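You operate a simulated robot arm through the tools that you are given. There is no shell and no other tool.

Carry out the task below with a simulated robot arm. There is one attempt and no reset: what you move stays moved.

TASK
Set the controls near the top of the long table. At the end: the right teal dial is turned to mark 3; the third teal dial from the left is turned to mark 5; the second teal dial from the left is turned to mark 2; the left teal dial is turned to mark 4; whatever was shut is shut again. Leave all else as you found it, and nothing knocked over.
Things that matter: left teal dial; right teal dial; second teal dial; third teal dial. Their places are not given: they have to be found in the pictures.

Only the result counts: the job must be done as asked and must still hold three seconds after the hand-in. Knocking over, shifting, dropping, spilling or breaking anything else fails it.

THE ROBOT
A 6-joint arm with a two-finger parallel gripper, fixed in place. Base frame: the origin is at the foot of the arm, x ahead of it, y to its left, z up; the work surface is at about z = 0.85. Lengths are in m, angles in rad, forces in N, time in s.
With the tool pointing down near the work surface it reaches from about 0.26 to 0.68 m from the base axis. Its first joint turns from -1.152 to 1.152 rad. Payload 2.9 kg.
Tool frame: the origin (TCP) lies between the finger pads and is the grasp point; the fingertips stand 0.03 m ahead of it; z points along the fingers, y is the line along which they close. Largest opening 0.11 m; finger width 0.02, thickness 0.01; the body of the gripper, 0.048 by 0.112 m, starts 0.055 m behind the TCP.
Orientation is that of the tool frame in the base frame, as [roll, pitch, yaw] about the fixed x, y, z axes, in that order (R = Rz(yaw) Ry(pitch) Rx(roll)). With the fingers straight down and closing along the base's y, the tool's x points along the base's -x, its y along +y and its z along -z.

THE INTERFACE
- The arm moves only by the tool play_rows. Its argument "targets" is a list of rows, each an object of numbers (a shift or turn left out is 0, a gripper value left out holds the last): "dx", "dy", "dz": the shift along the tool's x, y, z in m; "rx", "ry", "rz": the turn, a rotation vector about the tool's x, y, z in rad. In form: [{"dx": .., "dy": .., "dz": .., "rx": .., "ry": .., "rz": ..}, ...]. A call has 1 to 20 rows; each row is the pose to reach, as a shift and turn from the pose commanded when the call began, along the tool's axes at that moment. "jaw" is the opening, from 0 (shut) to 1 (fully open), set as the call begins (left out, the last holds). Rows are played at 5 a second. More than 0.05 m and 0.15 rad between two rows, or a gripper value outside its range, and nothing of the call is played. A pose out of reach is approached as far as the arm can. The call stops where the force on the tool passes 40 N (or 10 N more than at its start, if that is more) or the arm is blocked; 0.2 s more then pass. The fingers move at their own pace (about 0.108 m/s each) and stop on an object; they squeeze with about 42 N. The grip force told is the motor's: it shows also when the fingers shut on nothing. Time passes only in rows, and 0.2 s behind the last, so rows that repeat a pose let the fingers close. The reply holds the time, the measured pose of the TCP, the force on the tool along the base axes, the opening and the grip force, in the units named above and with some noise, with the torque about the TCP (base axes, N m) and any sound that the robot's microphone picked up.
- Cameras (640 x 400 px; columns grow to the right, rows downward): "scene" is fixed at [0.0695, 0.4201, 1.4044]; the picture's right is [-0.86, -0.50, 0.00], its down [-0.19, 0.33, -0.93] and it looks along [0.47, -0.80, -0.38] (base axes); focal length 346 px, centre (320, 200). "wrist" rides on the gripper at [0.072, 0.017, -0.103] in the tool frame; the picture's right is [-0.23, 0.97, 0.00], its down [-0.76, -0.18, -0.62] and it looks along [-0.61, -0.14, 0.78] (tool axes); focal length 222 px, centre (320, 200).
- grab_frame(camera): a new picture of that camera. It takes no simulated time.
- measure_at(camera, pixels): for up to 12 pixels [column, row] of the newest picture of that camera ("zoom" is the newest enlarged one), the place [x, y, z] in the base frame of the surface seen there, good to about 0.003 m. It takes no simulated time.
- enlarge(camera, box): a new picture of the part [left, top, right, bottom] of that camera's present view, enlarged. It takes no simulated time.
- close_job(): hands the job in; it is judged then, once.

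Open the gripper and draw the arm clear of the work before you hand the job in, unless the task says otherwise.

The tools are called after "Emit:" by a JSON object that holds its "method" and its "body". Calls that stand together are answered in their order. play_rows: Moves the arm, as the interface text tells. Its arguments: {"type":"object","properties":{"targets":{"type":"array","items":{"type":"object","properties":{"dx":{"type":"number"},"dy":{"type":"number"},"dz":{"type":"number"},"rx":{"type":"number"},"ry":{"type":"number"},"rz":{"type":"number"}}}},"jaw":{"type":"number"}},"required":["targets"]} The other tools are called the same way: grab_frame (camera) takes a picture; measure_at (camera, pixels) gives the place of the surface under pixels of a picture; enlarge (camera, box) takes an enlarged picture of a part of a camera's view; close_job () hands the job in.

At the start:

```text
time_s: 0.0
tool_pos: [0.3591, -0.1482, 1.253]
tcp_rot: [3.141, 0.0, 3.14]
force: [-0.4, 0.2, -0.3]
torque: [0.0, 0.01, 0.0]
opening: 0.11
finger_force: 0.1
```

scene: 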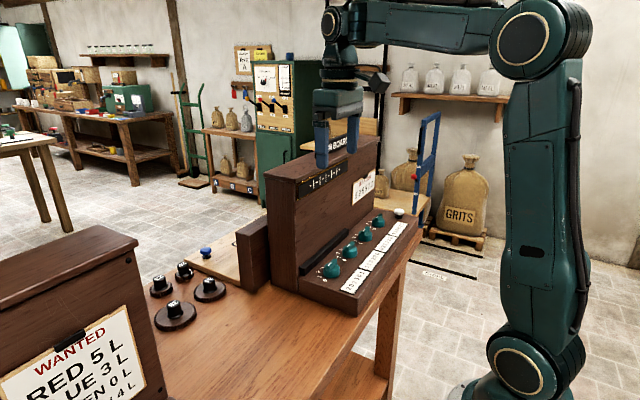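
wrist: 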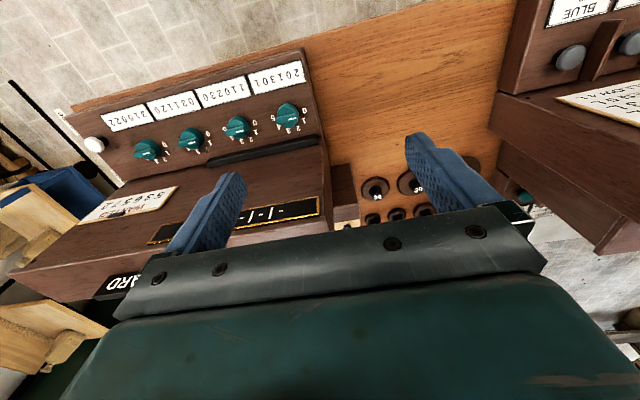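

The scene picture shows a row of four teal dials at about (330,268) to (378,220) on a sloped panel. I enlarge both views to read them.

Emit:
{"method": "enlarge", "body": {"camera": "scene", "box": [260, 130, 430, 310]}}

Emit:
{"method": "enlarge", "body": {"camera": "wrist", "box": [70, 50, 330, 212]}}

```text
2.22 times, centred on (345, 220) of scene
```

zoom: 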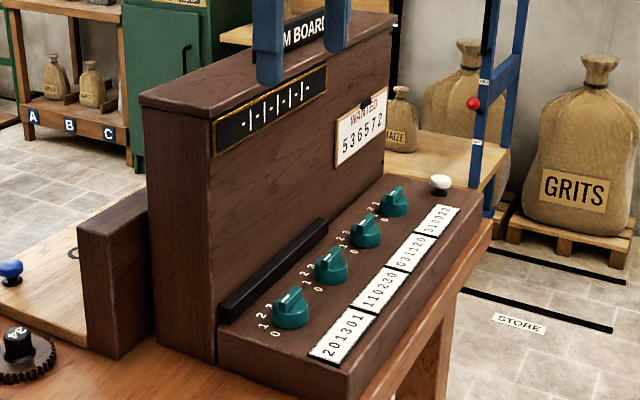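

```text
2.46 times, centred on (200, 131) of wrist
```

zoom: 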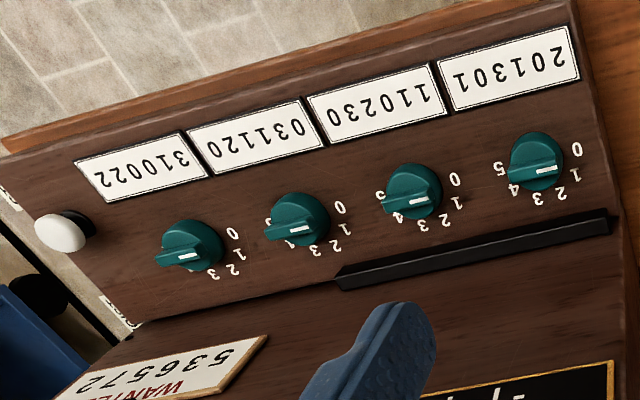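

The dials carry marks 0–5 with a white-ticked pointer bar; the left dial is the one nearest the scene camera (+y). I measure their places in the wrist zoom.

Emit:
{"method": "measure_at", "body": {"camera": "zoom", "pixels": [[537, 160], [413, 190], [298, 218], [190, 245], [480, 240], [600, 215], [345, 283], [510, 80], [577, 150], [62, 232], [550, 240], [250, 300]]}}

Emit:
{"method": "enlarge", "body": {"camera": "wrist", "box": [200, 90, 330, 171]}}

Emit:
{"method": "enlarge", "body": {"camera": "scene", "box": [305, 200, 425, 290]}}

```text
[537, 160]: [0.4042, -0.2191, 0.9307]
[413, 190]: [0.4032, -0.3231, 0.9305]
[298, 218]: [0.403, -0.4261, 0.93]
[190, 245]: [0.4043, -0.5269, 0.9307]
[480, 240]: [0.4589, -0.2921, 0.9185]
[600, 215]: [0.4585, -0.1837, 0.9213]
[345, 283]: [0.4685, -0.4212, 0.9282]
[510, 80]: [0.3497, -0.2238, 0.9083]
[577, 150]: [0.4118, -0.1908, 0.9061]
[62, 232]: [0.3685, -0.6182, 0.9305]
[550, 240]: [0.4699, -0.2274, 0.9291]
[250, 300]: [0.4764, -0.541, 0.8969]
```

```text
4.92 times, centred on (265, 130) of wrist
```

zoom: 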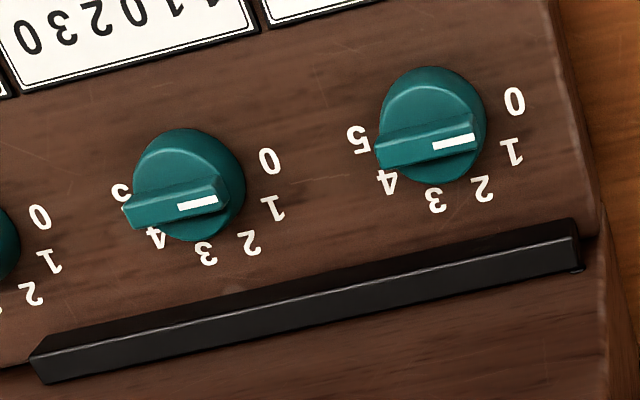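

```text
4.44 times, centred on (365, 245) of scene
```

zoom: 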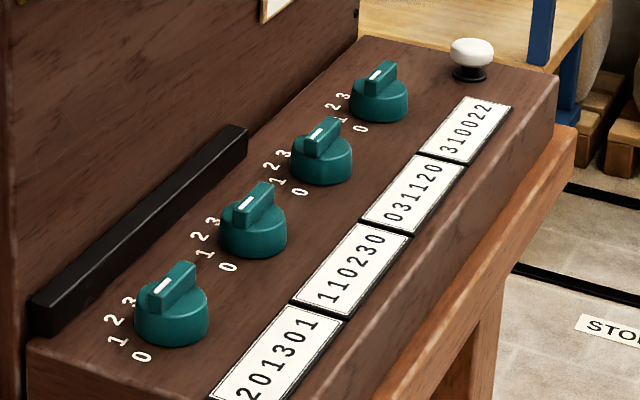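

All four pointers look to be near mark 0 (white tick toward +y). I move the arm above and in front of the dials for a closer look.

Emit:
{"method": "play_rows", "body": {"targets": [{"dx": 0.005, "dy": -0.037, "dz": 0.022}, {"dx": 0.01, "dy": -0.074, "dz": 0.044}, {"dx": 0.015, "dy": -0.111, "dz": 0.066}, {"dx": 0.02, "dy": -0.148, "dz": 0.088}, {"dx": 0.025, "dy": -0.185, "dz": 0.11}, {"dx": 0.03, "dy": -0.222, "dz": 0.13}], "jaw": 1}}

Emit:
{"method": "grab_frame", "body": {"camera": "wrist"}}

Emit:
{"method": "grab_frame", "body": {"camera": "scene"}}

```text
time_s: 1.4
tool_pos: [0.3291, -0.3708, 1.1235]
tcp_rot: [3.141, 0.001, 3.141]
force: [-0.1, -0.7, -0.5]
torque: [-0.01, -0.03, 0.02]
opening: 0.11
finger_force: 0.1
```

```text
taken
```

wrist: 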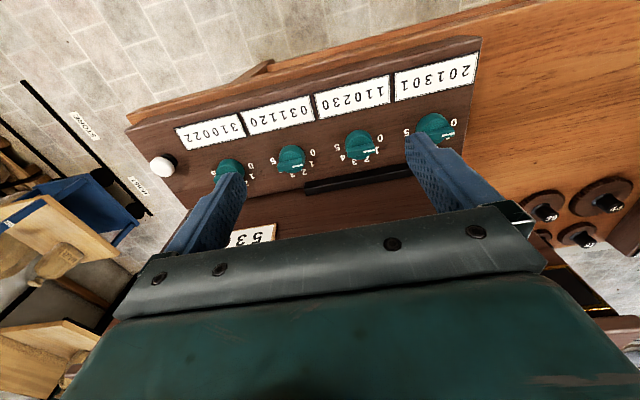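

```text
taken
```

scene: 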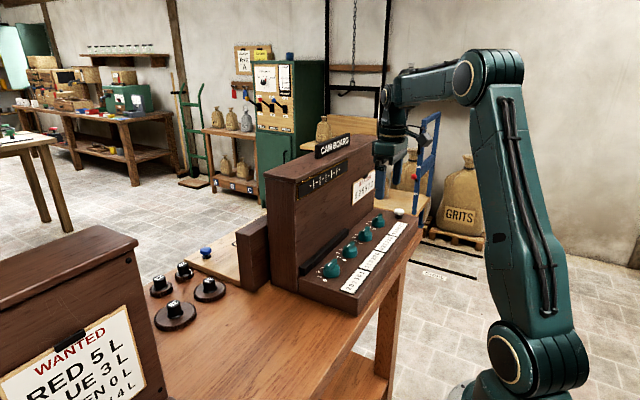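

I enlarge the dial row in the new wrist view (320–460 columns, 100–180 rows) to see the pointers and marks.

Emit:
{"method": "enlarge", "body": {"camera": "wrist", "box": [260, 85, 400, 173]}}

Emit:
{"method": "measure_at", "body": {"camera": "zoom", "pixels": [[150, 330], [230, 300], [455, 280], [240, 240], [60, 110], [330, 180], [130, 80], [330, 330]]}}

```text
4.55 times, centred on (330, 129) of wrist
```

zoom: 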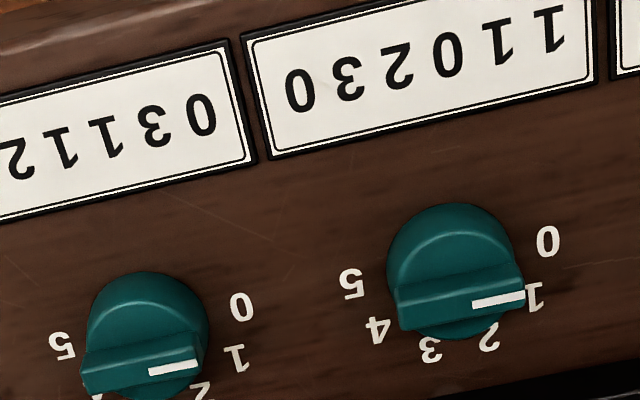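

```text
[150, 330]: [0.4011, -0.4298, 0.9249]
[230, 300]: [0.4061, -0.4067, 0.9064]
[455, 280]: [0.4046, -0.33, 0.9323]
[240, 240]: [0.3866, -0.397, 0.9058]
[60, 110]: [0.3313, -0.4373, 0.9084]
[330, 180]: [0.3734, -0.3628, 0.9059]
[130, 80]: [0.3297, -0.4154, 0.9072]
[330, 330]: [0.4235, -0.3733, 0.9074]
```

The panel is flat at z≈0.906. I measure the marks around dials 2 and 3 and the ends of their bars.

Emit:
{"method": "measure_at", "body": {"camera": "zoom", "pixels": [[548, 241], [535, 296], [490, 337], [430, 349], [377, 330], [352, 283], [400, 310], [520, 297], [405, 290], [515, 270], [450, 215], [460, 240]]}}

Emit:
{"method": "measure_at", "body": {"camera": "zoom", "pixels": [[242, 306], [235, 357], [200, 390], [62, 347], [90, 368], [197, 350], [160, 369], [193, 367], [140, 285], [490, 300], [520, 294], [475, 303]]}}

```text
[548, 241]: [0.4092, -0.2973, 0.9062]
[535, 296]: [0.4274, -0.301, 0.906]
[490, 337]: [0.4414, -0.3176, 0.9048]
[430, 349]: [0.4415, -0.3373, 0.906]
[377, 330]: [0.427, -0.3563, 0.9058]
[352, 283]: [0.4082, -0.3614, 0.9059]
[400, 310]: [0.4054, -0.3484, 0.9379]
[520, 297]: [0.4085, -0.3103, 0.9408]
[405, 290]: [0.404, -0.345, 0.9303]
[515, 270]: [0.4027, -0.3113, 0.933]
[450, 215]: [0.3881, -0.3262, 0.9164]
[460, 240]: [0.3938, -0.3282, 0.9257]
```

```text
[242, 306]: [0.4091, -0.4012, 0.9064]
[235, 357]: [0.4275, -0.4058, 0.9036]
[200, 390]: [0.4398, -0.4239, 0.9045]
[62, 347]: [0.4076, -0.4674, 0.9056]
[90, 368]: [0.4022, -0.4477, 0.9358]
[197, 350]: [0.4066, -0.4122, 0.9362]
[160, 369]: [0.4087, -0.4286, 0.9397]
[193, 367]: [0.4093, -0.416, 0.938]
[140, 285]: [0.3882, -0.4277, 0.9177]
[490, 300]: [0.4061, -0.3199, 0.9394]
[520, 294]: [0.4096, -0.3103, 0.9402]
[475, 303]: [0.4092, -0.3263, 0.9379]
```

Dial 2: marks lie at about ±90°, ±54°, ±18° about +x with centre ≈(0.409,-0.329), pointers at 0. Now I check the tall panel's face and top for clearance, using the scene pixels and the wrist pixels.

Emit:
{"method": "measure_at", "body": {"camera": "scene", "pixels": [[290, 200], [340, 215], [300, 175], [355, 148], [300, 250], [320, 248], [350, 190], [310, 262], [350, 232]]}}

Emit:
{"method": "enlarge", "body": {"camera": "wrist", "box": [390, 85, 480, 141]}}

Emit:
{"method": "measure_at", "body": {"camera": "wrist", "pixels": [[253, 237], [360, 200], [345, 178], [300, 205]]}}

```text
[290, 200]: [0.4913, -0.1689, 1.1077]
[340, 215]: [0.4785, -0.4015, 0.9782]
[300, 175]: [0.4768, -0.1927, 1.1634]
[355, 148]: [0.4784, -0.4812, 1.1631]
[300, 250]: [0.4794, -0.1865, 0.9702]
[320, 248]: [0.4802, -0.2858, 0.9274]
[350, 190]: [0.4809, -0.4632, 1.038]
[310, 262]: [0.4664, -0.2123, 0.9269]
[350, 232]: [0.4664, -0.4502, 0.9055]
```

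```text
7.11 times, centred on (435, 113) of wrist
```

zoom: 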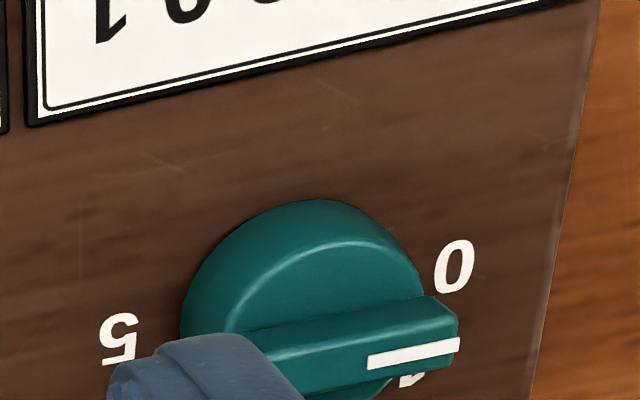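

```text
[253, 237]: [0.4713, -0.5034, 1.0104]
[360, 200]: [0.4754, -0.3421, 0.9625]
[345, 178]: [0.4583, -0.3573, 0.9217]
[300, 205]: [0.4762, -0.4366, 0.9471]
```

Panel face is at x≈0.478; the WANTED sign sticks out to x≈0.471. I measure the sign's extents and the first dial.

Emit:
{"method": "measure_at", "body": {"camera": "zoom", "pixels": [[455, 265], [118, 338], [455, 350], [370, 362], [452, 312], [300, 205], [190, 310]]}}

Emit:
{"method": "enlarge", "body": {"camera": "scene", "box": [330, 160, 410, 240]}}

```text
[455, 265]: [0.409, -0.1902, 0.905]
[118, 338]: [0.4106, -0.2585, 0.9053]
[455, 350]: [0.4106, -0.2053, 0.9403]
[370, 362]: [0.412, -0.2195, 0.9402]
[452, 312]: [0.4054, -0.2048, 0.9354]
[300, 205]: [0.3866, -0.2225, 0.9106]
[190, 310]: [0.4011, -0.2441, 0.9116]
```

```text
5.00 times, centred on (370, 200) of scene
```

zoom: 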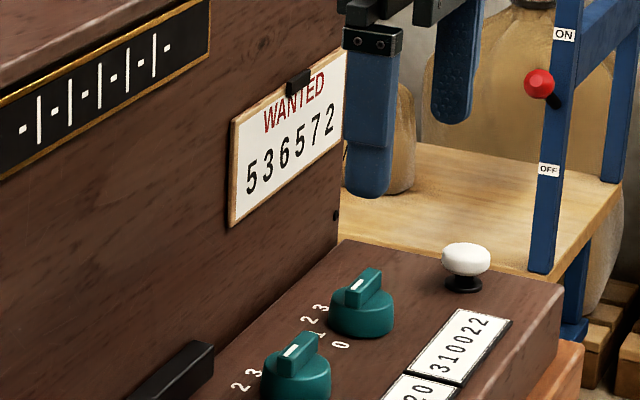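

I measure the sign's corners and the fourth dial in this zoom.

Emit:
{"method": "measure_at", "body": {"camera": "zoom", "pixels": [[236, 125], [233, 220], [335, 145], [300, 85], [290, 82], [352, 287], [377, 272], [341, 345], [358, 310], [307, 322], [321, 308], [465, 255]]}}

```text
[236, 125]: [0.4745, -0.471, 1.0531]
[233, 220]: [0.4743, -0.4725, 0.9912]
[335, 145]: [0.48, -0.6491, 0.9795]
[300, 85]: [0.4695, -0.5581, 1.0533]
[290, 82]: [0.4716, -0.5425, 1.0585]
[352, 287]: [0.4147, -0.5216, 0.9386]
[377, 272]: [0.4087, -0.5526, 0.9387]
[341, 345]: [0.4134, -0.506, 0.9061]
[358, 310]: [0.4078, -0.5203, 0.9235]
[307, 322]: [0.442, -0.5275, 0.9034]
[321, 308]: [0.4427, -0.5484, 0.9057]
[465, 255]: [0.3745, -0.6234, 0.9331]
```

Centres: dials at y≈-0.224, -0.329, -0.434, -0.538, x≈0.4095, bars' tops at z≈0.94 and disk tops at z≈0.925. I move above the left dial while turning the gripper a quarter turn so the fingers straddle the bar.

Emit:
{"method": "play_rows", "body": {"targets": [{"dx": -0.0073, "dy": 0.0133, "dz": 0.009, "rz": -0.1428}, {"dx": -0.0146, "dy": 0.0266, "dz": 0.018, "rz": -0.2856}, {"dx": -0.0219, "dy": 0.0399, "dz": 0.027, "rz": -0.4284}, {"dx": -0.0292, "dy": 0.0532, "dz": 0.036, "rz": -0.5712}, {"dx": -0.0365, "dy": 0.0665, "dz": 0.045, "rz": -0.714}, {"dx": -0.0438, "dy": 0.0798, "dz": 0.054, "rz": -0.8568}, {"dx": -0.0511, "dy": 0.0931, "dz": 0.063, "rz": -0.9996}, {"dx": -0.0584, "dy": 0.1064, "dz": 0.072, "rz": -1.1424}, {"dx": -0.0657, "dy": 0.1197, "dz": 0.081, "rz": -1.2852}, {"dx": -0.073, "dy": 0.133, "dz": 0.09, "rz": -1.428}, {"dx": -0.0804, "dy": 0.146, "dz": 0.098, "rz": -1.5708}, {"dx": -0.0804, "dy": 0.146, "dz": 0.098, "rz": -1.5708}], "jaw": 0.4}}

Emit:
{"method": "grab_frame", "body": {"camera": "wrist"}}

Emit:
{"method": "enlarge", "body": {"camera": "scene", "box": [250, 130, 420, 310]}}

```text
time_s: 4.0
tool_pos: [0.4086, -0.2253, 1.0235]
tcp_rot: [3.141, 0.0, -1.57]
force: [0.5, -1.0, -0.8]
torque: [0.01, 0.01, 0.03]
opening: 0.0442
finger_force: 0.0
```

```text
taken
```

wrist: 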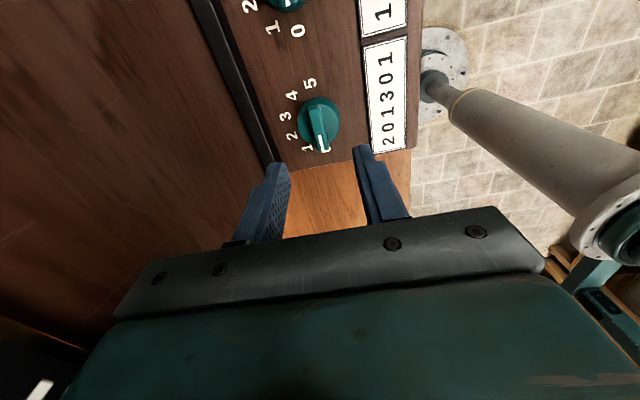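

```text
2.22 times, centred on (335, 220) of scene
```

zoom: 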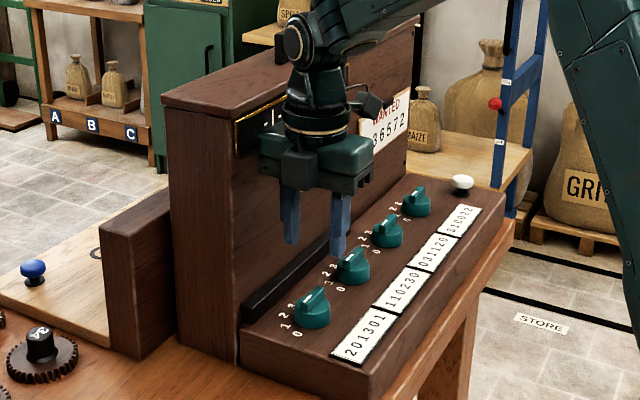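

The gripper is above the left dial, fingers on either side. I enlarge the wrist view on the dial at (318,125) to check the alignment.

Emit:
{"method": "enlarge", "body": {"camera": "wrist", "box": [255, 70, 385, 160]}}

Emit:
{"method": "measure_at", "body": {"camera": "zoom", "pixels": [[320, 190], [335, 250], [330, 350], [300, 200], [345, 190], [345, 385], [270, 63], [180, 125], [150, 230], [320, 140]]}}

```text
4.44 times, centred on (320, 115) of wrist
```

zoom: 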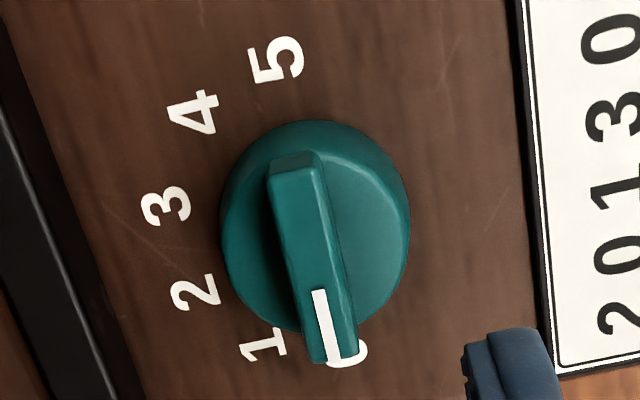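

```text
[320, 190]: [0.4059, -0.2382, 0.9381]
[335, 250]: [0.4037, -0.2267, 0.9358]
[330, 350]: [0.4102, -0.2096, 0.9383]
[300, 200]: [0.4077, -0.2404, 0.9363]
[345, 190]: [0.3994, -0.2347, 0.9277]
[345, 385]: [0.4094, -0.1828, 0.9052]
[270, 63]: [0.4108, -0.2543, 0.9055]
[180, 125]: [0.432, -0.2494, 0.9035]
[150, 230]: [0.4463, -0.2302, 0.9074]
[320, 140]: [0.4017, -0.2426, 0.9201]
```

The bar is aligned with y at mark 0, top at z≈0.938. I descend so the fingertips sit just above the disk, then close gently in a separate call.

Emit:
{"method": "play_rows", "body": {"targets": [{"dz": 0.02}, {"dz": 0.04}, {"dz": 0.055}, {"dz": 0.064}, {"dz": 0.064}]}}

Emit:
{"method": "grab_frame", "body": {"camera": "wrist"}}

Emit:
{"method": "enlarge", "body": {"camera": "scene", "box": [290, 200, 380, 300]}}

```text
time_s: 5.2
tool_pos: [0.4084, -0.2262, 0.9606]
tcp_rot: [3.14, -0.001, -1.571]
force: [0.2, -1.2, -0.7]
torque: [0.02, -0.01, -0.02]
opening: 0.0439
finger_force: 0.1
```

```text
taken
```

wrist: 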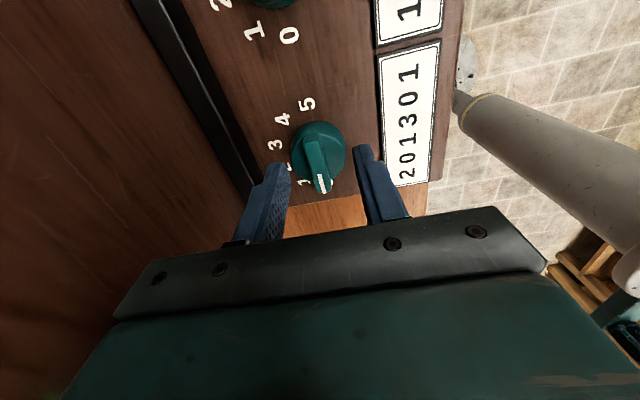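

```text
4.00 times, centred on (335, 250) of scene
```

zoom: 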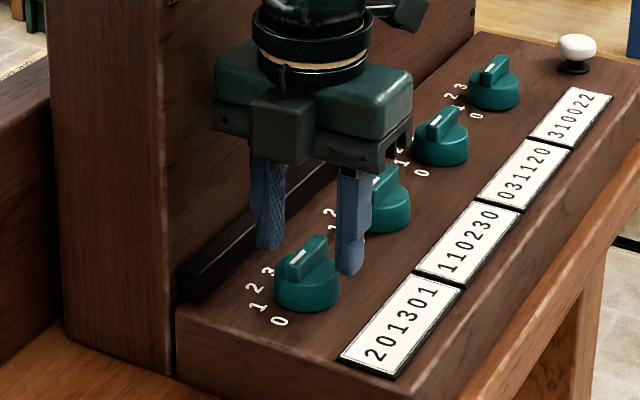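

The fingertips straddle the bar (midpoint ≈(310,259) vs bar (305,258) in the zoom). I close the jaw.

Emit:
{"method": "play_rows", "body": {"targets": [{"dz": 0.0}, {"dz": 0.0}, {"dz": 0.0}], "jaw": 0}}

Emit:
{"method": "enlarge", "body": {"camera": "scene", "box": [290, 200, 380, 300]}}

```text
time_s: 6.0
tool_pos: [0.4102, -0.226, 0.9606]
tcp_rot: [-3.139, 0.0, -1.569]
force: [14.4, -0.1, -7.1]
torque: [-0.11, -0.41, -0.04]
opening: 0.0109
finger_force: 44.4
```

```text
4.00 times, centred on (335, 250) of scene
```

zoom: 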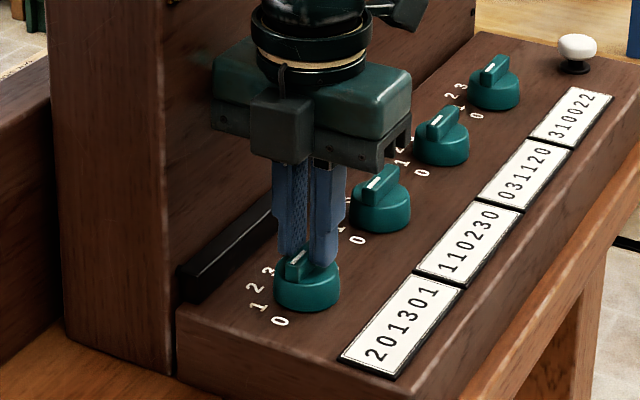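

The grip holds the bar (opening 0.011), with 14 N along x showing the true centre lies slightly farther in +x. I shift the command by about 2 mm to relax it.

Emit:
{"method": "play_rows", "body": {"targets": [{"dx": -0.001, "dy": -0.001}, {"dx": -0.001, "dy": -0.002}, {"dx": -0.001, "dy": -0.002}]}}

```text
time_s: 6.8
tool_pos: [0.4085, -0.2255, 0.9609]
tcp_rot: [3.14, -0.001, -1.576]
force: [0.2, -16.3, -1.2]
torque: [0.18, 0.07, -0.02]
opening: 0.0105
finger_force: 44.7
```

Force in x is now near zero, with some friction along y. I undo the y shift and begin turning by one mark (36°) in the direction 0→1.

Emit:
{"method": "play_rows", "body": {"targets": [{"dx": 0.001}, {"dx": 0.001, "rz": 0.126}, {"dx": 0.001, "rz": 0.252}, {"dx": 0.001, "rz": 0.377}, {"dx": 0.001, "rz": 0.503}, {"dx": 0.001, "rz": 0.628}]}}

Emit:
{"method": "enlarge", "body": {"camera": "scene", "box": [290, 200, 380, 300]}}

```text
time_s: 8.2
tool_pos: [0.4101, -0.2258, 0.962]
tcp_rot: [3.14, -0.003, -2.207]
force: [-18.7, -19.1, -0.1]
torque: [0.18, 0.01, 0.01]
opening: 0.0108
finger_force: 44.9
```

```text
4.00 times, centred on (335, 250) of scene
```

zoom: 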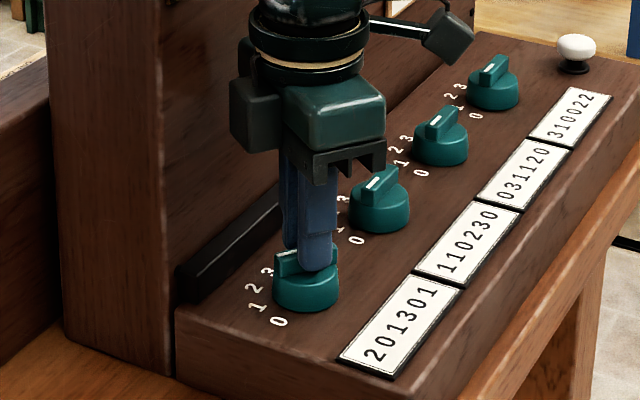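

The dial follows; force is mainly along the bar, so I shift the pivot about 2.5 mm along tool x and keep turning to mark 2.

Emit:
{"method": "play_rows", "body": {"targets": [{"dx": 0.0025}, {"dx": 0.0025, "rz": 0.126}, {"dx": 0.0025, "rz": 0.252}, {"dx": 0.0025, "rz": 0.377}, {"dx": 0.0025, "rz": 0.503}, {"dx": 0.0025, "rz": 0.628}]}}

Emit:
{"method": "enlarge", "body": {"camera": "scene", "box": [290, 200, 380, 300]}}

```text
time_s: 9.6
tool_pos: [0.4105, -0.2258, 0.9624]
tcp_rot: [3.139, 0.001, -2.83]
force: [-13.5, 3.3, 1.6]
torque: [0.47, -0.67, 0.0]
opening: 0.0109
finger_force: 44.9
```

```text
4.00 times, centred on (335, 250) of scene
```

zoom: 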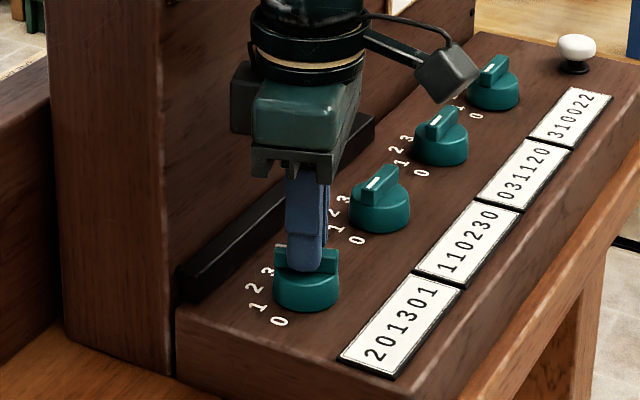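

Dial follows, now about mark 2. I continue two more marks to mark 4, with a further 1 mm relief.

Emit:
{"method": "play_rows", "body": {"targets": [{"dx": 0.001}, {"dx": 0.001, "rz": 0.126}, {"dx": 0.001, "rz": 0.252}, {"dx": 0.001, "rz": 0.377}, {"dx": 0.001, "rz": 0.503}, {"dx": 0.001, "rz": 0.628}, {"dx": 0.001, "rz": 0.754}, {"dx": 0.001, "rz": 0.88}, {"dx": 0.001, "rz": 1.005}, {"dx": 0.001, "rz": 1.131}, {"dx": 0.001, "rz": 1.257}, {"dx": 0.001, "rz": 1.257}]}}

Emit:
{"method": "enlarge", "body": {"camera": "scene", "box": [290, 200, 380, 300]}}

```text
time_s: 12.2
tool_pos: [0.4088, -0.2245, 0.961]
tcp_rot: [3.138, -0.002, 2.205]
force: [6.5, 27.6, -0.5]
torque: [1.1, 0.13, 0.01]
opening: 0.0108
finger_force: 45.3
```

```text
4.00 times, centred on (335, 250) of scene
```

zoom: 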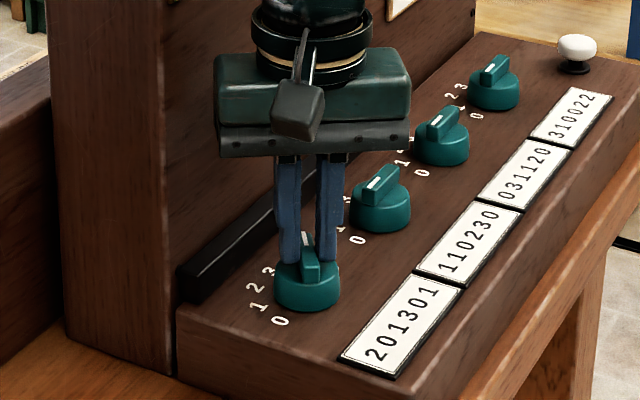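

The dial is at about mark 4 (yaw 2.205). I relieve the lateral force, then open the fingers.

Emit:
{"method": "play_rows", "body": {"targets": [{"dx": 0.0008, "dy": 0.001}, {"dx": 0.0016, "dy": 0.0021}, {"dx": 0.0016, "dy": 0.0021}]}}

Emit:
{"method": "play_rows", "body": {"targets": [{"dz": 0}, {"dz": 0}, {"dz": 0}], "jaw": 0.4}}

Emit:
{"method": "play_rows", "body": {"targets": [{"dz": -0.02}, {"dz": -0.05}, {"dz": -0.07}, {"dz": -0.07}]}}

Emit:
{"method": "grab_frame", "body": {"camera": "wrist"}}

Emit:
{"method": "enlarge", "body": {"camera": "scene", "box": [290, 200, 380, 300]}}

```text
time_s: 13.0
tool_pos: [0.4097, -0.2248, 0.9612]
tcp_rot: [-3.14, 0.002, 2.197]
force: [10.4, 1.9, -17.8]
torque: [0.89, 0.3, -0.02]
opening: 0.011
finger_force: 44.9
```

```text
time_s: 13.8
tool_pos: [0.41, -0.2239, 0.9615]
tcp_rot: [3.141, 0.0, 2.198]
force: [0.2, -0.4, 0.3]
torque: [-0.03, -0.03, 0.02]
opening: 0.0439
finger_force: 0.0
```

```text
time_s: 14.8
tool_pos: [0.4091, -0.2244, 1.0324]
tcp_rot: [-3.14, 0.001, 2.198]
force: [-0.3, 0.6, -0.6]
torque: [0.04, -0.01, 0.01]
opening: 0.0438
finger_force: 0.1
```

```text
taken
```

wrist: 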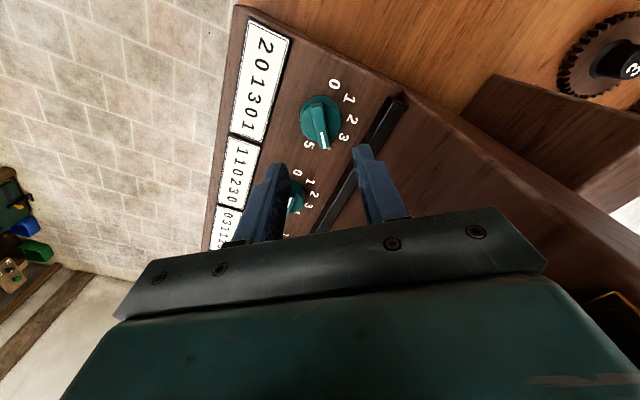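

```text
4.00 times, centred on (335, 250) of scene
```

zoom: 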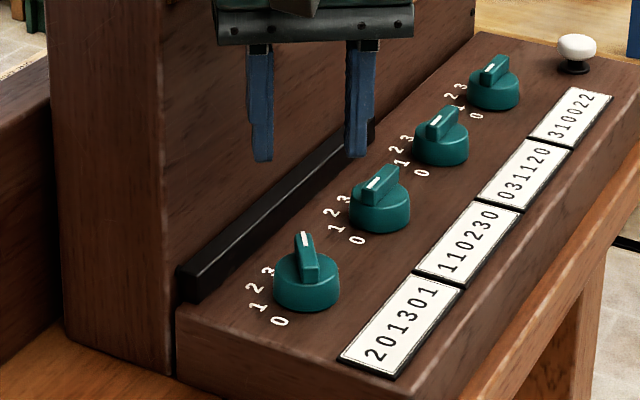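

The left dial was turned cleanly. I enlarge the wrist view around it at (320,118) to check that the tick points at 4.

Emit:
{"method": "enlarge", "body": {"camera": "wrist", "box": [265, 70, 380, 150]}}

Emit:
{"method": "measure_at", "body": {"camera": "zoom", "pixels": [[323, 390], [310, 330], [300, 250], [375, 75], [465, 155], [480, 280], [430, 375], [250, 370], [340, 390], [280, 190]]}}

```text
5.00 times, centred on (322, 110) of wrist
```

zoom: 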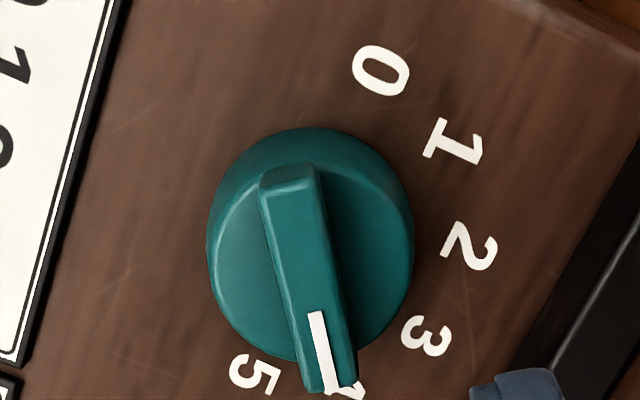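

```text
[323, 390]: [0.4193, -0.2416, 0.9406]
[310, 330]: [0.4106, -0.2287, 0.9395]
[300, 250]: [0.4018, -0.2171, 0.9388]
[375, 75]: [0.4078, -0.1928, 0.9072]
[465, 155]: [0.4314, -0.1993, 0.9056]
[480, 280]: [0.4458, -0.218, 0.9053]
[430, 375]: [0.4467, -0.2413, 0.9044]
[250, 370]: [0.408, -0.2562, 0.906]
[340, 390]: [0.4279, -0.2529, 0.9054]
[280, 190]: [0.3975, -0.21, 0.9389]
```

The tick points at 4 (direction −54°). Next I move to the second dial, turning the gripper back to straddle its bar.

Emit:
{"method": "play_rows", "body": {"targets": [{"dx": -0.0047, "dy": -0.0034, "rz": -0.1396}, {"dx": -0.0094, "dy": -0.0068, "rz": -0.2792}, {"dx": -0.0142, "dy": -0.0103, "rz": -0.4188}, {"dx": -0.0189, "dy": -0.0137, "rz": -0.5584}, {"dx": -0.0236, "dy": -0.0171, "rz": -0.698}, {"dx": -0.0283, "dy": -0.0205, "rz": -0.8377}, {"dx": -0.0331, "dy": -0.024, "rz": -0.9773}, {"dx": -0.0378, "dy": -0.0274, "rz": -1.1169}, {"dx": -0.0425, "dy": -0.0308, "rz": -1.2565}, {"dx": -0.0472, "dy": -0.0342, "rz": -1.3961}, {"dx": -0.0519, "dy": -0.0376, "rz": -1.5357}, {"dx": -0.0567, "dy": -0.0411, "rz": -1.6753}, {"dx": -0.0614, "dy": -0.0445, "rz": -1.8149}, {"dx": -0.0661, "dy": -0.0479, "rz": -1.9545}, {"dx": -0.0708, "dy": -0.0513, "rz": -2.0942}, {"dx": -0.0756, "dy": -0.0548, "rz": -2.2338}, {"dx": -0.0803, "dy": -0.0582, "rz": -2.3734}, {"dx": -0.085, "dy": -0.0616, "rz": -2.513}, {"dx": -0.085, "dy": -0.0616, "rz": -2.513}]}}

Emit:
{"method": "enlarge", "body": {"camera": "wrist", "box": [255, 70, 385, 160]}}

Emit:
{"method": "measure_at", "body": {"camera": "zoom", "pixels": [[320, 190], [300, 200], [325, 330], [330, 350], [270, 63], [180, 125], [150, 230], [190, 300]]}}

```text
time_s: 18.8
tool_pos: [0.4079, -0.3299, 1.0318]
tcp_rot: [3.141, 0.001, -1.569]
force: [0.1, -0.1, -0.2]
torque: [0.0, 0.04, 0.01]
opening: 0.044
finger_force: 0.0
```

```text
4.44 times, centred on (320, 115) of wrist
```

zoom: 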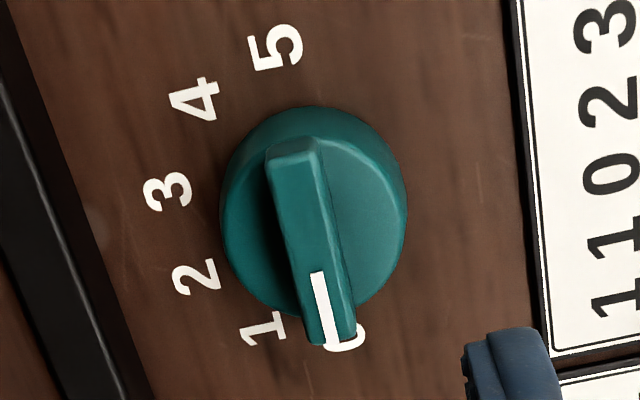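

```text
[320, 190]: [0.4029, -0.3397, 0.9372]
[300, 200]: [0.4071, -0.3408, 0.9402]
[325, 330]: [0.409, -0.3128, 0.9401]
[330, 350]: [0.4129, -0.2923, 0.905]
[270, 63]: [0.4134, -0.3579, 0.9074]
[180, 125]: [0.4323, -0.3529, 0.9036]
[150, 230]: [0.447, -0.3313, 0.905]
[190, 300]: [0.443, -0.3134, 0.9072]
```

Same relative view as before; the second dial's tick points at 0. I descend straddling its bar and close.

Emit:
{"method": "play_rows", "body": {"targets": [{"dy": -0.001, "dz": 0.03}, {"dy": -0.001, "dz": 0.05}, {"dy": -0.001, "dz": 0.065}, {"dy": -0.001, "dz": 0.071}, {"dy": -0.001, "dz": 0.071}]}}

Emit:
{"method": "play_rows", "body": {"targets": [{"dz": 0}, {"dz": 0}, {"dz": 0}], "jaw": 0}}

```text
time_s: 20.0
tool_pos: [0.4116, -0.329, 0.9593]
tcp_rot: [-3.141, -0.001, -1.57]
force: [-0.1, 0.1, -0.7]
torque: [0.0, 0.01, 0.01]
opening: 0.044
finger_force: 0.1
```

```text
time_s: 20.8
tool_pos: [0.4097, -0.3289, 0.9601]
tcp_rot: [3.138, 0.003, -1.573]
force: [-13.4, 0.9, 2.4]
torque: [0.17, 0.32, -0.04]
opening: 0.0108
finger_force: 45.1
```

Grip made (0.0108). Fx −13 N means the centre is ~1 mm toward −x; I shift that much and turn two marks (72°).

Emit:
{"method": "play_rows", "body": {"targets": [{"dy": 0.0012}, {"dy": 0.0012, "rz": 0.126}, {"dy": 0.0012, "rz": 0.252}, {"dy": 0.0012, "rz": 0.377}, {"dy": 0.0012, "rz": 0.503}, {"dy": 0.0012, "rz": 0.628}, {"dy": 0.0012, "rz": 0.754}, {"dy": 0.0012, "rz": 0.88}, {"dy": 0.0012, "rz": 1.005}, {"dy": 0.0012, "rz": 1.131}, {"dy": 0.0012, "rz": 1.257}, {"dy": 0.0012, "rz": 1.257}]}}

Emit:
{"method": "enlarge", "body": {"camera": "scene", "box": [290, 190, 410, 300]}}

```text
time_s: 23.4
tool_pos: [0.4105, -0.3301, 0.9597]
tcp_rot: [-3.139, 0.001, -2.831]
force: [26.4, -1.9, -25.8]
torque: [0.03, -0.64, 0.0]
opening: 0.0108
finger_force: 44.5
```

```text
3.64 times, centred on (350, 245) of scene
```

zoom: 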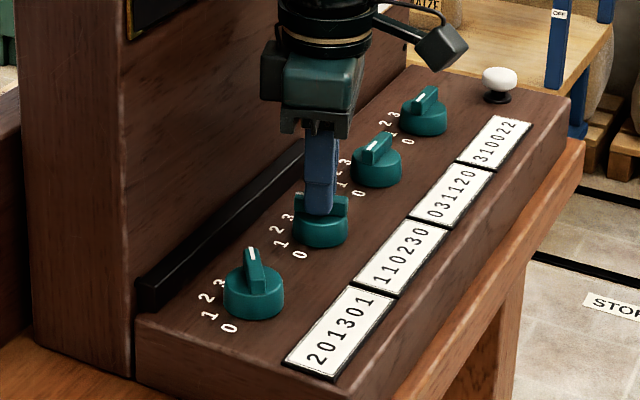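

Yaw −2.831 means the second dial is at 18° (mark 2). I open and lift, then check.

Emit:
{"method": "play_rows", "body": {"targets": [{"dx": -0.001}, {"dx": -0.002}]}}

Emit:
{"method": "play_rows", "body": {"targets": [{"dz": 0}, {"dz": 0}, {"dz": 0}], "jaw": 0.4}}

Emit:
{"method": "play_rows", "body": {"targets": [{"dz": -0.02}, {"dz": -0.05}, {"dz": -0.07}, {"dz": -0.07}]}}

Emit:
{"method": "enlarge", "body": {"camera": "wrist", "box": [255, 70, 385, 160]}}

```text
time_s: 24.0
tool_pos: [0.4111, -0.3285, 0.9601]
tcp_rot: [-3.141, -0.001, -2.831]
force: [10.2, -2.0, -17.1]
torque: [0.32, -1.4, -0.03]
opening: 0.0111
finger_force: 45.2
```

```text
time_s: 24.8
tool_pos: [0.4102, -0.3287, 0.96]
tcp_rot: [3.141, -0.001, -2.83]
force: [0.0, -0.1, -0.2]
torque: [0.03, -0.01, -0.02]
opening: 0.0439
finger_force: 0.0
```

```text
time_s: 25.8
tool_pos: [0.4113, -0.33, 1.0313]
tcp_rot: [3.141, -0.002, -2.827]
force: [-0.1, -1.1, -0.7]
torque: [0.0, 0.02, -0.01]
opening: 0.044
finger_force: 0.1
```

```text
4.44 times, centred on (320, 115) of wrist
```

zoom: 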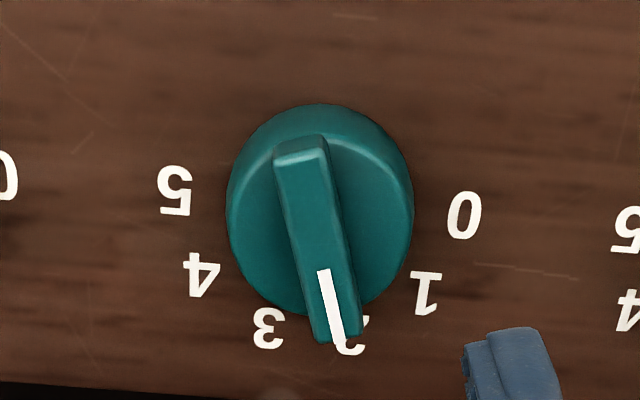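

The second dial's tick points at 2. Next the third dial: I shift −0.105 in y and turn the gripper back to straddle its bar.

Emit:
{"method": "play_rows", "body": {"targets": [{"dx": 0.0034, "dy": -0.01, "rz": -0.1257}, {"dx": 0.0068, "dy": -0.0199, "rz": -0.2514}, {"dx": 0.0102, "dy": -0.0299, "rz": -0.3771}, {"dx": 0.0136, "dy": -0.0398, "rz": -0.5028}, {"dx": 0.017, "dy": -0.0498, "rz": -0.6285}, {"dx": 0.0203, "dy": -0.0597, "rz": -0.7542}, {"dx": 0.0237, "dy": -0.0697, "rz": -0.8799}, {"dx": 0.0271, "dy": -0.0796, "rz": -1.0056}, {"dx": 0.0305, "dy": -0.0896, "rz": -1.1313}, {"dx": 0.0339, "dy": -0.0995, "rz": -1.257}, {"dx": 0.0339, "dy": -0.0995, "rz": -1.257}]}}

Emit:
{"method": "enlarge", "body": {"camera": "wrist", "box": [255, 70, 385, 160]}}

Emit:
{"method": "enlarge", "body": {"camera": "scene", "box": [290, 130, 420, 270]}}

```text
time_s: 28.2
tool_pos: [0.4095, -0.432, 1.0289]
tcp_rot: [3.139, 0.0, -1.571]
force: [0.4, -0.2, -0.7]
torque: [-0.01, -0.04, -0.04]
opening: 0.0439
finger_force: 0.0
```

```text
4.44 times, centred on (320, 115) of wrist
```

zoom: 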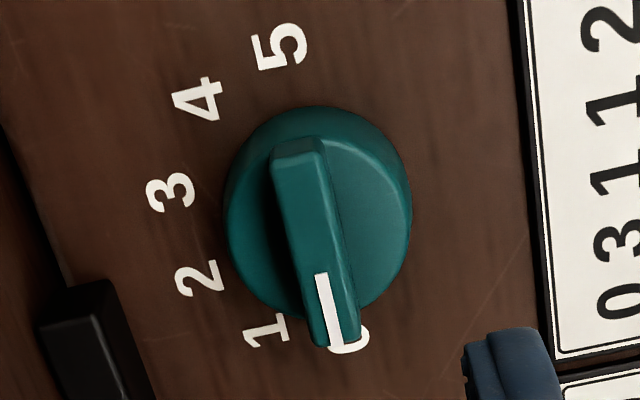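

```text
2.86 times, centred on (355, 200) of scene
```

zoom: 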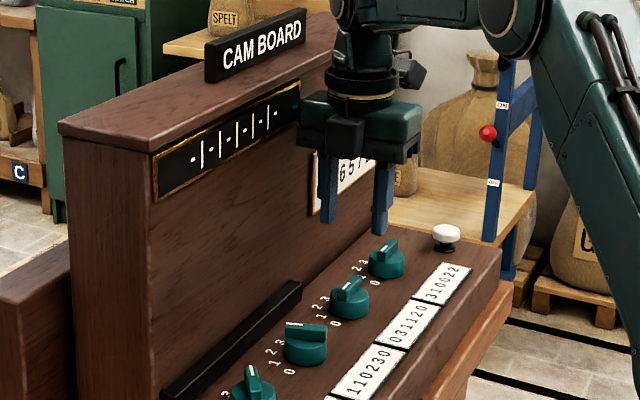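

The third dial's tick points at 0 and the view matches within ~1 mm. I descend with a 1 mm correction and close.

Emit:
{"method": "play_rows", "body": {"targets": [{"dy": 0.001, "dz": 0.03}, {"dy": 0.001, "dz": 0.05}, {"dy": 0.001, "dz": 0.065}, {"dy": 0.001, "dz": 0.0705}, {"dy": 0.001, "dz": 0.0705}]}}

Emit:
{"method": "play_rows", "body": {"targets": [{"dz": 0}, {"dz": 0}, {"dz": 0}], "jaw": 0}}

```text
time_s: 29.4
tool_pos: [0.4081, -0.4351, 0.9593]
tcp_rot: [-3.141, 0.0, -1.571]
force: [0.8, 0.6, 0.1]
torque: [0.01, 0.01, 0.01]
opening: 0.0441
finger_force: 0.1
```

```text
time_s: 30.2
tool_pos: [0.4092, -0.4339, 0.9605]
tcp_rot: [-3.14, -0.002, -1.569]
force: [19.4, -1.3, -6.7]
torque: [-1.28, -0.51, -0.07]
opening: 0.0107
finger_force: 45.2
```

Grip made; Fx +19 N, so I shift 1.5 mm toward +x and turn the first 2.5 marks (90°).

Emit:
{"method": "play_rows", "body": {"targets": [{"dy": -0.0015}, {"dy": -0.0015, "rz": 0.131}, {"dy": -0.0015, "rz": 0.262}, {"dy": -0.0015, "rz": 0.393}, {"dy": -0.0015, "rz": 0.524}, {"dy": -0.0015, "rz": 0.654}, {"dy": -0.0015, "rz": 0.785}, {"dy": -0.0015, "rz": 0.916}, {"dy": -0.0015, "rz": 1.047}, {"dy": -0.0015, "rz": 1.178}, {"dy": -0.0015, "rz": 1.309}, {"dy": -0.0015, "rz": 1.44}, {"dy": -0.0015, "rz": 1.5708}]}}

Emit:
{"method": "enlarge", "body": {"camera": "scene", "box": [290, 130, 420, 270]}}

```text
time_s: 33.0
tool_pos: [0.4109, -0.4359, 0.9606]
tcp_rot: [-3.138, 0.003, 3.136]
force: [15.7, -13.1, 7.2]
torque: [-0.28, 0.69, 0.01]
opening: 0.011
finger_force: 45.4
```

```text
2.86 times, centred on (355, 200) of scene
```

zoom: 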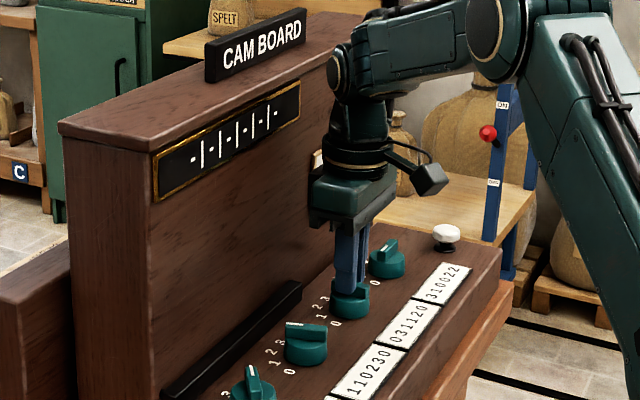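

The dial follows, now halfway. I trim the residual force and turn the remaining 90° to mark 5.

Emit:
{"method": "play_rows", "body": {"targets": [{"dx": -0.001, "dy": -0.0015}, {"dx": -0.001, "dy": -0.0015, "rz": 0.131}, {"dx": -0.001, "dy": -0.0015, "rz": 0.262}, {"dx": -0.001, "dy": -0.0015, "rz": 0.393}, {"dx": -0.001, "dy": -0.0015, "rz": 0.524}, {"dx": -0.001, "dy": -0.0015, "rz": 0.654}, {"dx": -0.001, "dy": -0.0015, "rz": 0.785}, {"dx": -0.001, "dy": -0.0015, "rz": 0.916}, {"dx": -0.001, "dy": -0.0015, "rz": 1.047}, {"dx": -0.001, "dy": -0.0015, "rz": 1.178}, {"dx": -0.001, "dy": -0.0015, "rz": 1.309}, {"dx": -0.001, "dy": -0.0015, "rz": 1.44}, {"dx": -0.001, "dy": -0.0015, "rz": 1.5708}, {"dx": -0.001, "dy": -0.0015, "rz": 1.5708}]}}

Emit:
{"method": "enlarge", "body": {"camera": "scene", "box": [290, 130, 420, 270]}}

```text
time_s: 36.0
tool_pos: [0.4096, -0.4362, 0.9608]
tcp_rot: [3.141, 0.001, 1.566]
force: [-9.9, -4.5, 16.2]
torque: [-1.14, 0.24, 0.17]
opening: 0.0108
finger_force: 45.2
```

```text
2.86 times, centred on (355, 200) of scene
```

zoom: 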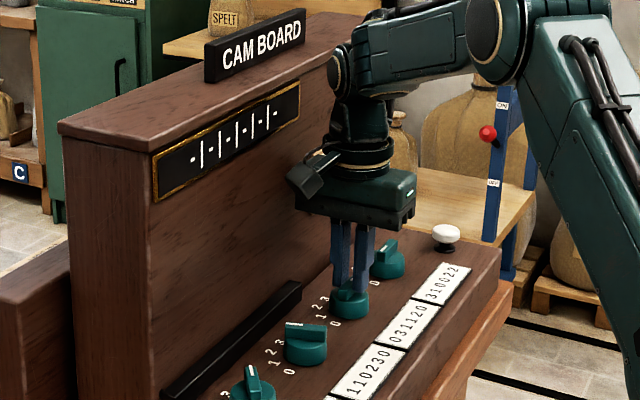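

The third dial is turned 180° (yaw 1.566). I open, lift, and check it.

Emit:
{"method": "play_rows", "body": {"targets": [{"dz": 0}, {"dz": 0}, {"dz": 0}], "jaw": 0.4}}

Emit:
{"method": "play_rows", "body": {"targets": [{"dz": -0.02}, {"dz": -0.05}, {"dz": -0.07}, {"dz": -0.07}]}}

Emit:
{"method": "enlarge", "body": {"camera": "wrist", "box": [255, 70, 385, 160]}}

Emit:
{"method": "enlarge", "body": {"camera": "scene", "box": [290, 190, 420, 290]}}

```text
time_s: 36.8
tool_pos: [0.4097, -0.4362, 0.9598]
tcp_rot: [-3.141, 0.001, 1.57]
force: [-0.1, -0.2, -0.4]
torque: [-0.02, 0.02, -0.02]
opening: 0.0439
finger_force: 0.1
```

```text
time_s: 37.8
tool_pos: [0.4114, -0.436, 1.0313]
tcp_rot: [3.14, 0.0, 1.57]
force: [-0.1, 0.1, -0.5]
torque: [0.0, 0.06, -0.04]
opening: 0.0441
finger_force: 0.0
```

```text
4.44 times, centred on (320, 115) of wrist
```

zoom: 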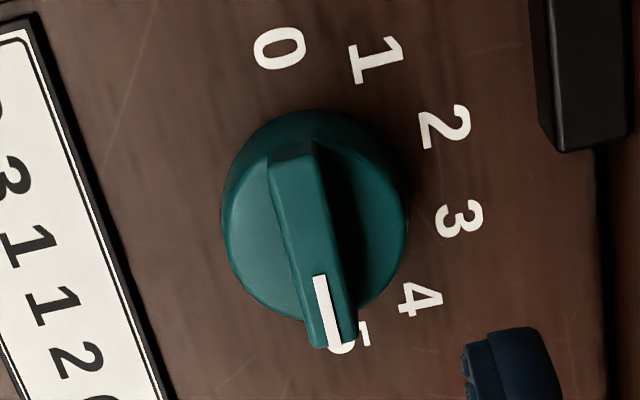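

```text
4.00 times, centred on (355, 240) of scene
```

zoom: 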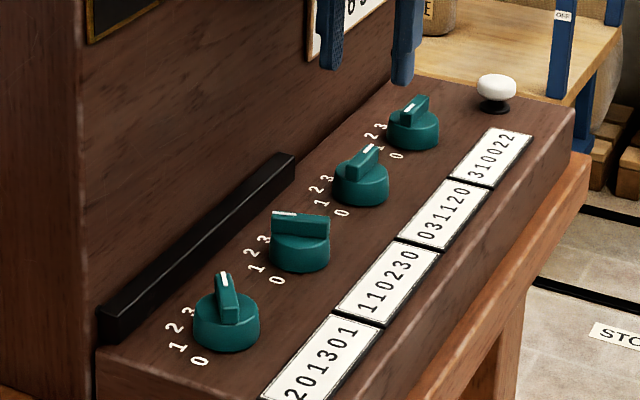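

The third dial's tick points at 5. For the right dial the WANTED sign is close, so I'll back off in x first, turn the gripper to +35° from neutral, and view dial 4.

Emit:
{"method": "play_rows", "body": {"targets": [{"dy": -0.02}, {"dy": -0.04}, {"dx": -0.0064, "dy": -0.04, "rz": -0.136}, {"dx": -0.0128, "dy": -0.04, "rz": -0.272}, {"dx": -0.0192, "dy": -0.04, "rz": -0.409}, {"dx": -0.0256, "dy": -0.04, "rz": -0.545}, {"dx": -0.032, "dy": -0.04, "rz": -0.681}, {"dx": -0.0384, "dy": -0.04, "rz": -0.8175}, {"dx": -0.0448, "dy": -0.04, "rz": -0.954}, {"dx": -0.0512, "dy": -0.04, "rz": -1.09}, {"dx": -0.0577, "dy": -0.04, "rz": -1.226}, {"dx": -0.0641, "dy": -0.04, "rz": -1.3625}, {"dx": -0.0705, "dy": -0.04, "rz": -1.499}, {"dx": -0.0769, "dy": -0.04, "rz": -1.635}, {"dx": -0.0833, "dy": -0.04, "rz": -1.771}, {"dx": -0.0897, "dy": -0.04, "rz": -1.9075}, {"dx": -0.0961, "dy": -0.04, "rz": -2.044}, {"dx": -0.1025, "dy": -0.04, "rz": -2.18}, {"dx": -0.1025, "dy": -0.04, "rz": -2.18}], "jaw": 0.55}}

Emit:
{"method": "grab_frame", "body": {"camera": "wrist"}}

Emit:
{"method": "enlarge", "body": {"camera": "scene", "box": [330, 130, 420, 240]}}

```text
time_s: 41.8
tool_pos: [0.3702, -0.5393, 1.03]
tcp_rot: [-3.141, -0.001, -2.53]
force: [-0.2, -0.5, -0.1]
torque: [0.03, -0.01, -0.02]
opening: 0.0607
finger_force: 0.0
```

```text
taken
```

wrist: 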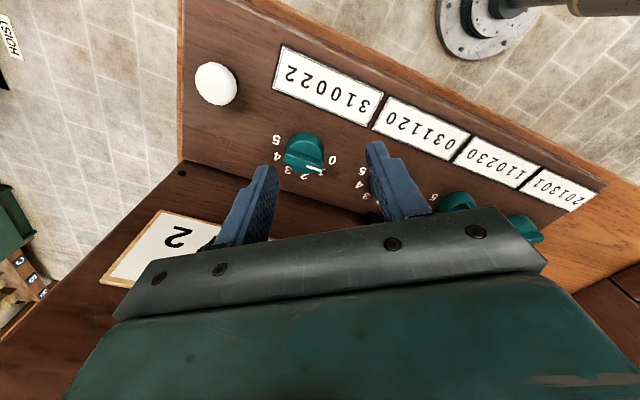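

```text
3.64 times, centred on (375, 185) of scene
```

zoom: 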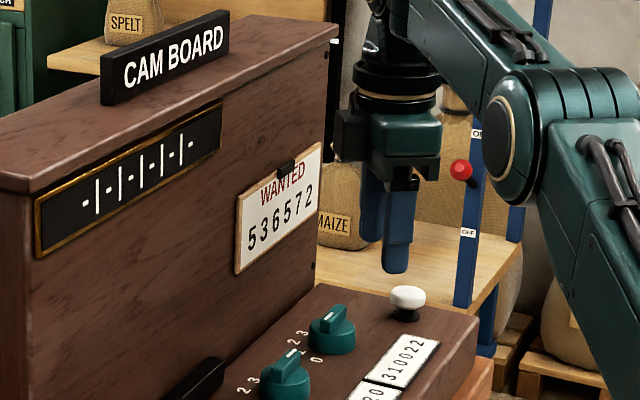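

The arm reaches there. I measure the sign face in this zoom and the dial 4 marks in the wrist view (dial at (305,152)).

Emit:
{"method": "measure_at", "body": {"camera": "zoom", "pixels": [[245, 255], [280, 230], [310, 205], [288, 168], [283, 175], [293, 165], [260, 215], [300, 180]]}}

Emit:
{"method": "enlarge", "body": {"camera": "wrist", "box": [240, 110, 370, 190]}}

```text
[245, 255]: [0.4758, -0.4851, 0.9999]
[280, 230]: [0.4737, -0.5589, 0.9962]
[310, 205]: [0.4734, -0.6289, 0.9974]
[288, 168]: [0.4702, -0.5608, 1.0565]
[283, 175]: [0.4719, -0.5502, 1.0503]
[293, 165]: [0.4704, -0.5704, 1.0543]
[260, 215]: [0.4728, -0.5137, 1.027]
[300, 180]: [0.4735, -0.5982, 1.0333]
```

```text
4.92 times, centred on (305, 150) of wrist
```

zoom: 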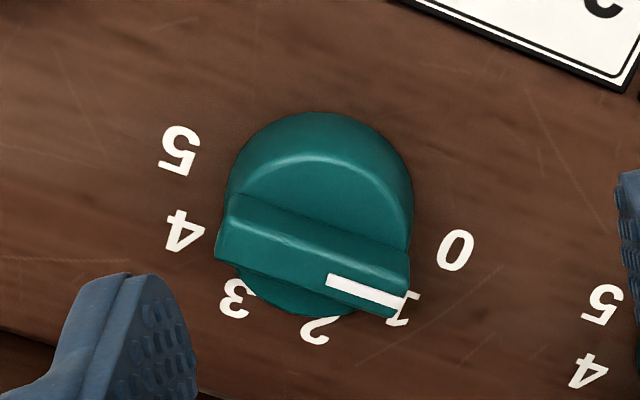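

Emit:
{"method": "measure_at", "body": {"camera": "zoom", "pixels": [[455, 250], [178, 150], [185, 232], [237, 300], [318, 328], [400, 300], [310, 120], [236, 190], [222, 250], [405, 290], [310, 260]]}}

```text
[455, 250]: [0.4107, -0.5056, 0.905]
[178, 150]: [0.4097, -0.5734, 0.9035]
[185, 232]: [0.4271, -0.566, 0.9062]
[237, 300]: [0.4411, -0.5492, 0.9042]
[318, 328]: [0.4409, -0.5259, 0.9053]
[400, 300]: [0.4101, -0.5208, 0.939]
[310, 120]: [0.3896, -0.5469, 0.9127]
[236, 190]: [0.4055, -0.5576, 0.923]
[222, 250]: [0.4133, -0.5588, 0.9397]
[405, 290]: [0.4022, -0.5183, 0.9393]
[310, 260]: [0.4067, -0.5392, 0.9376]
```

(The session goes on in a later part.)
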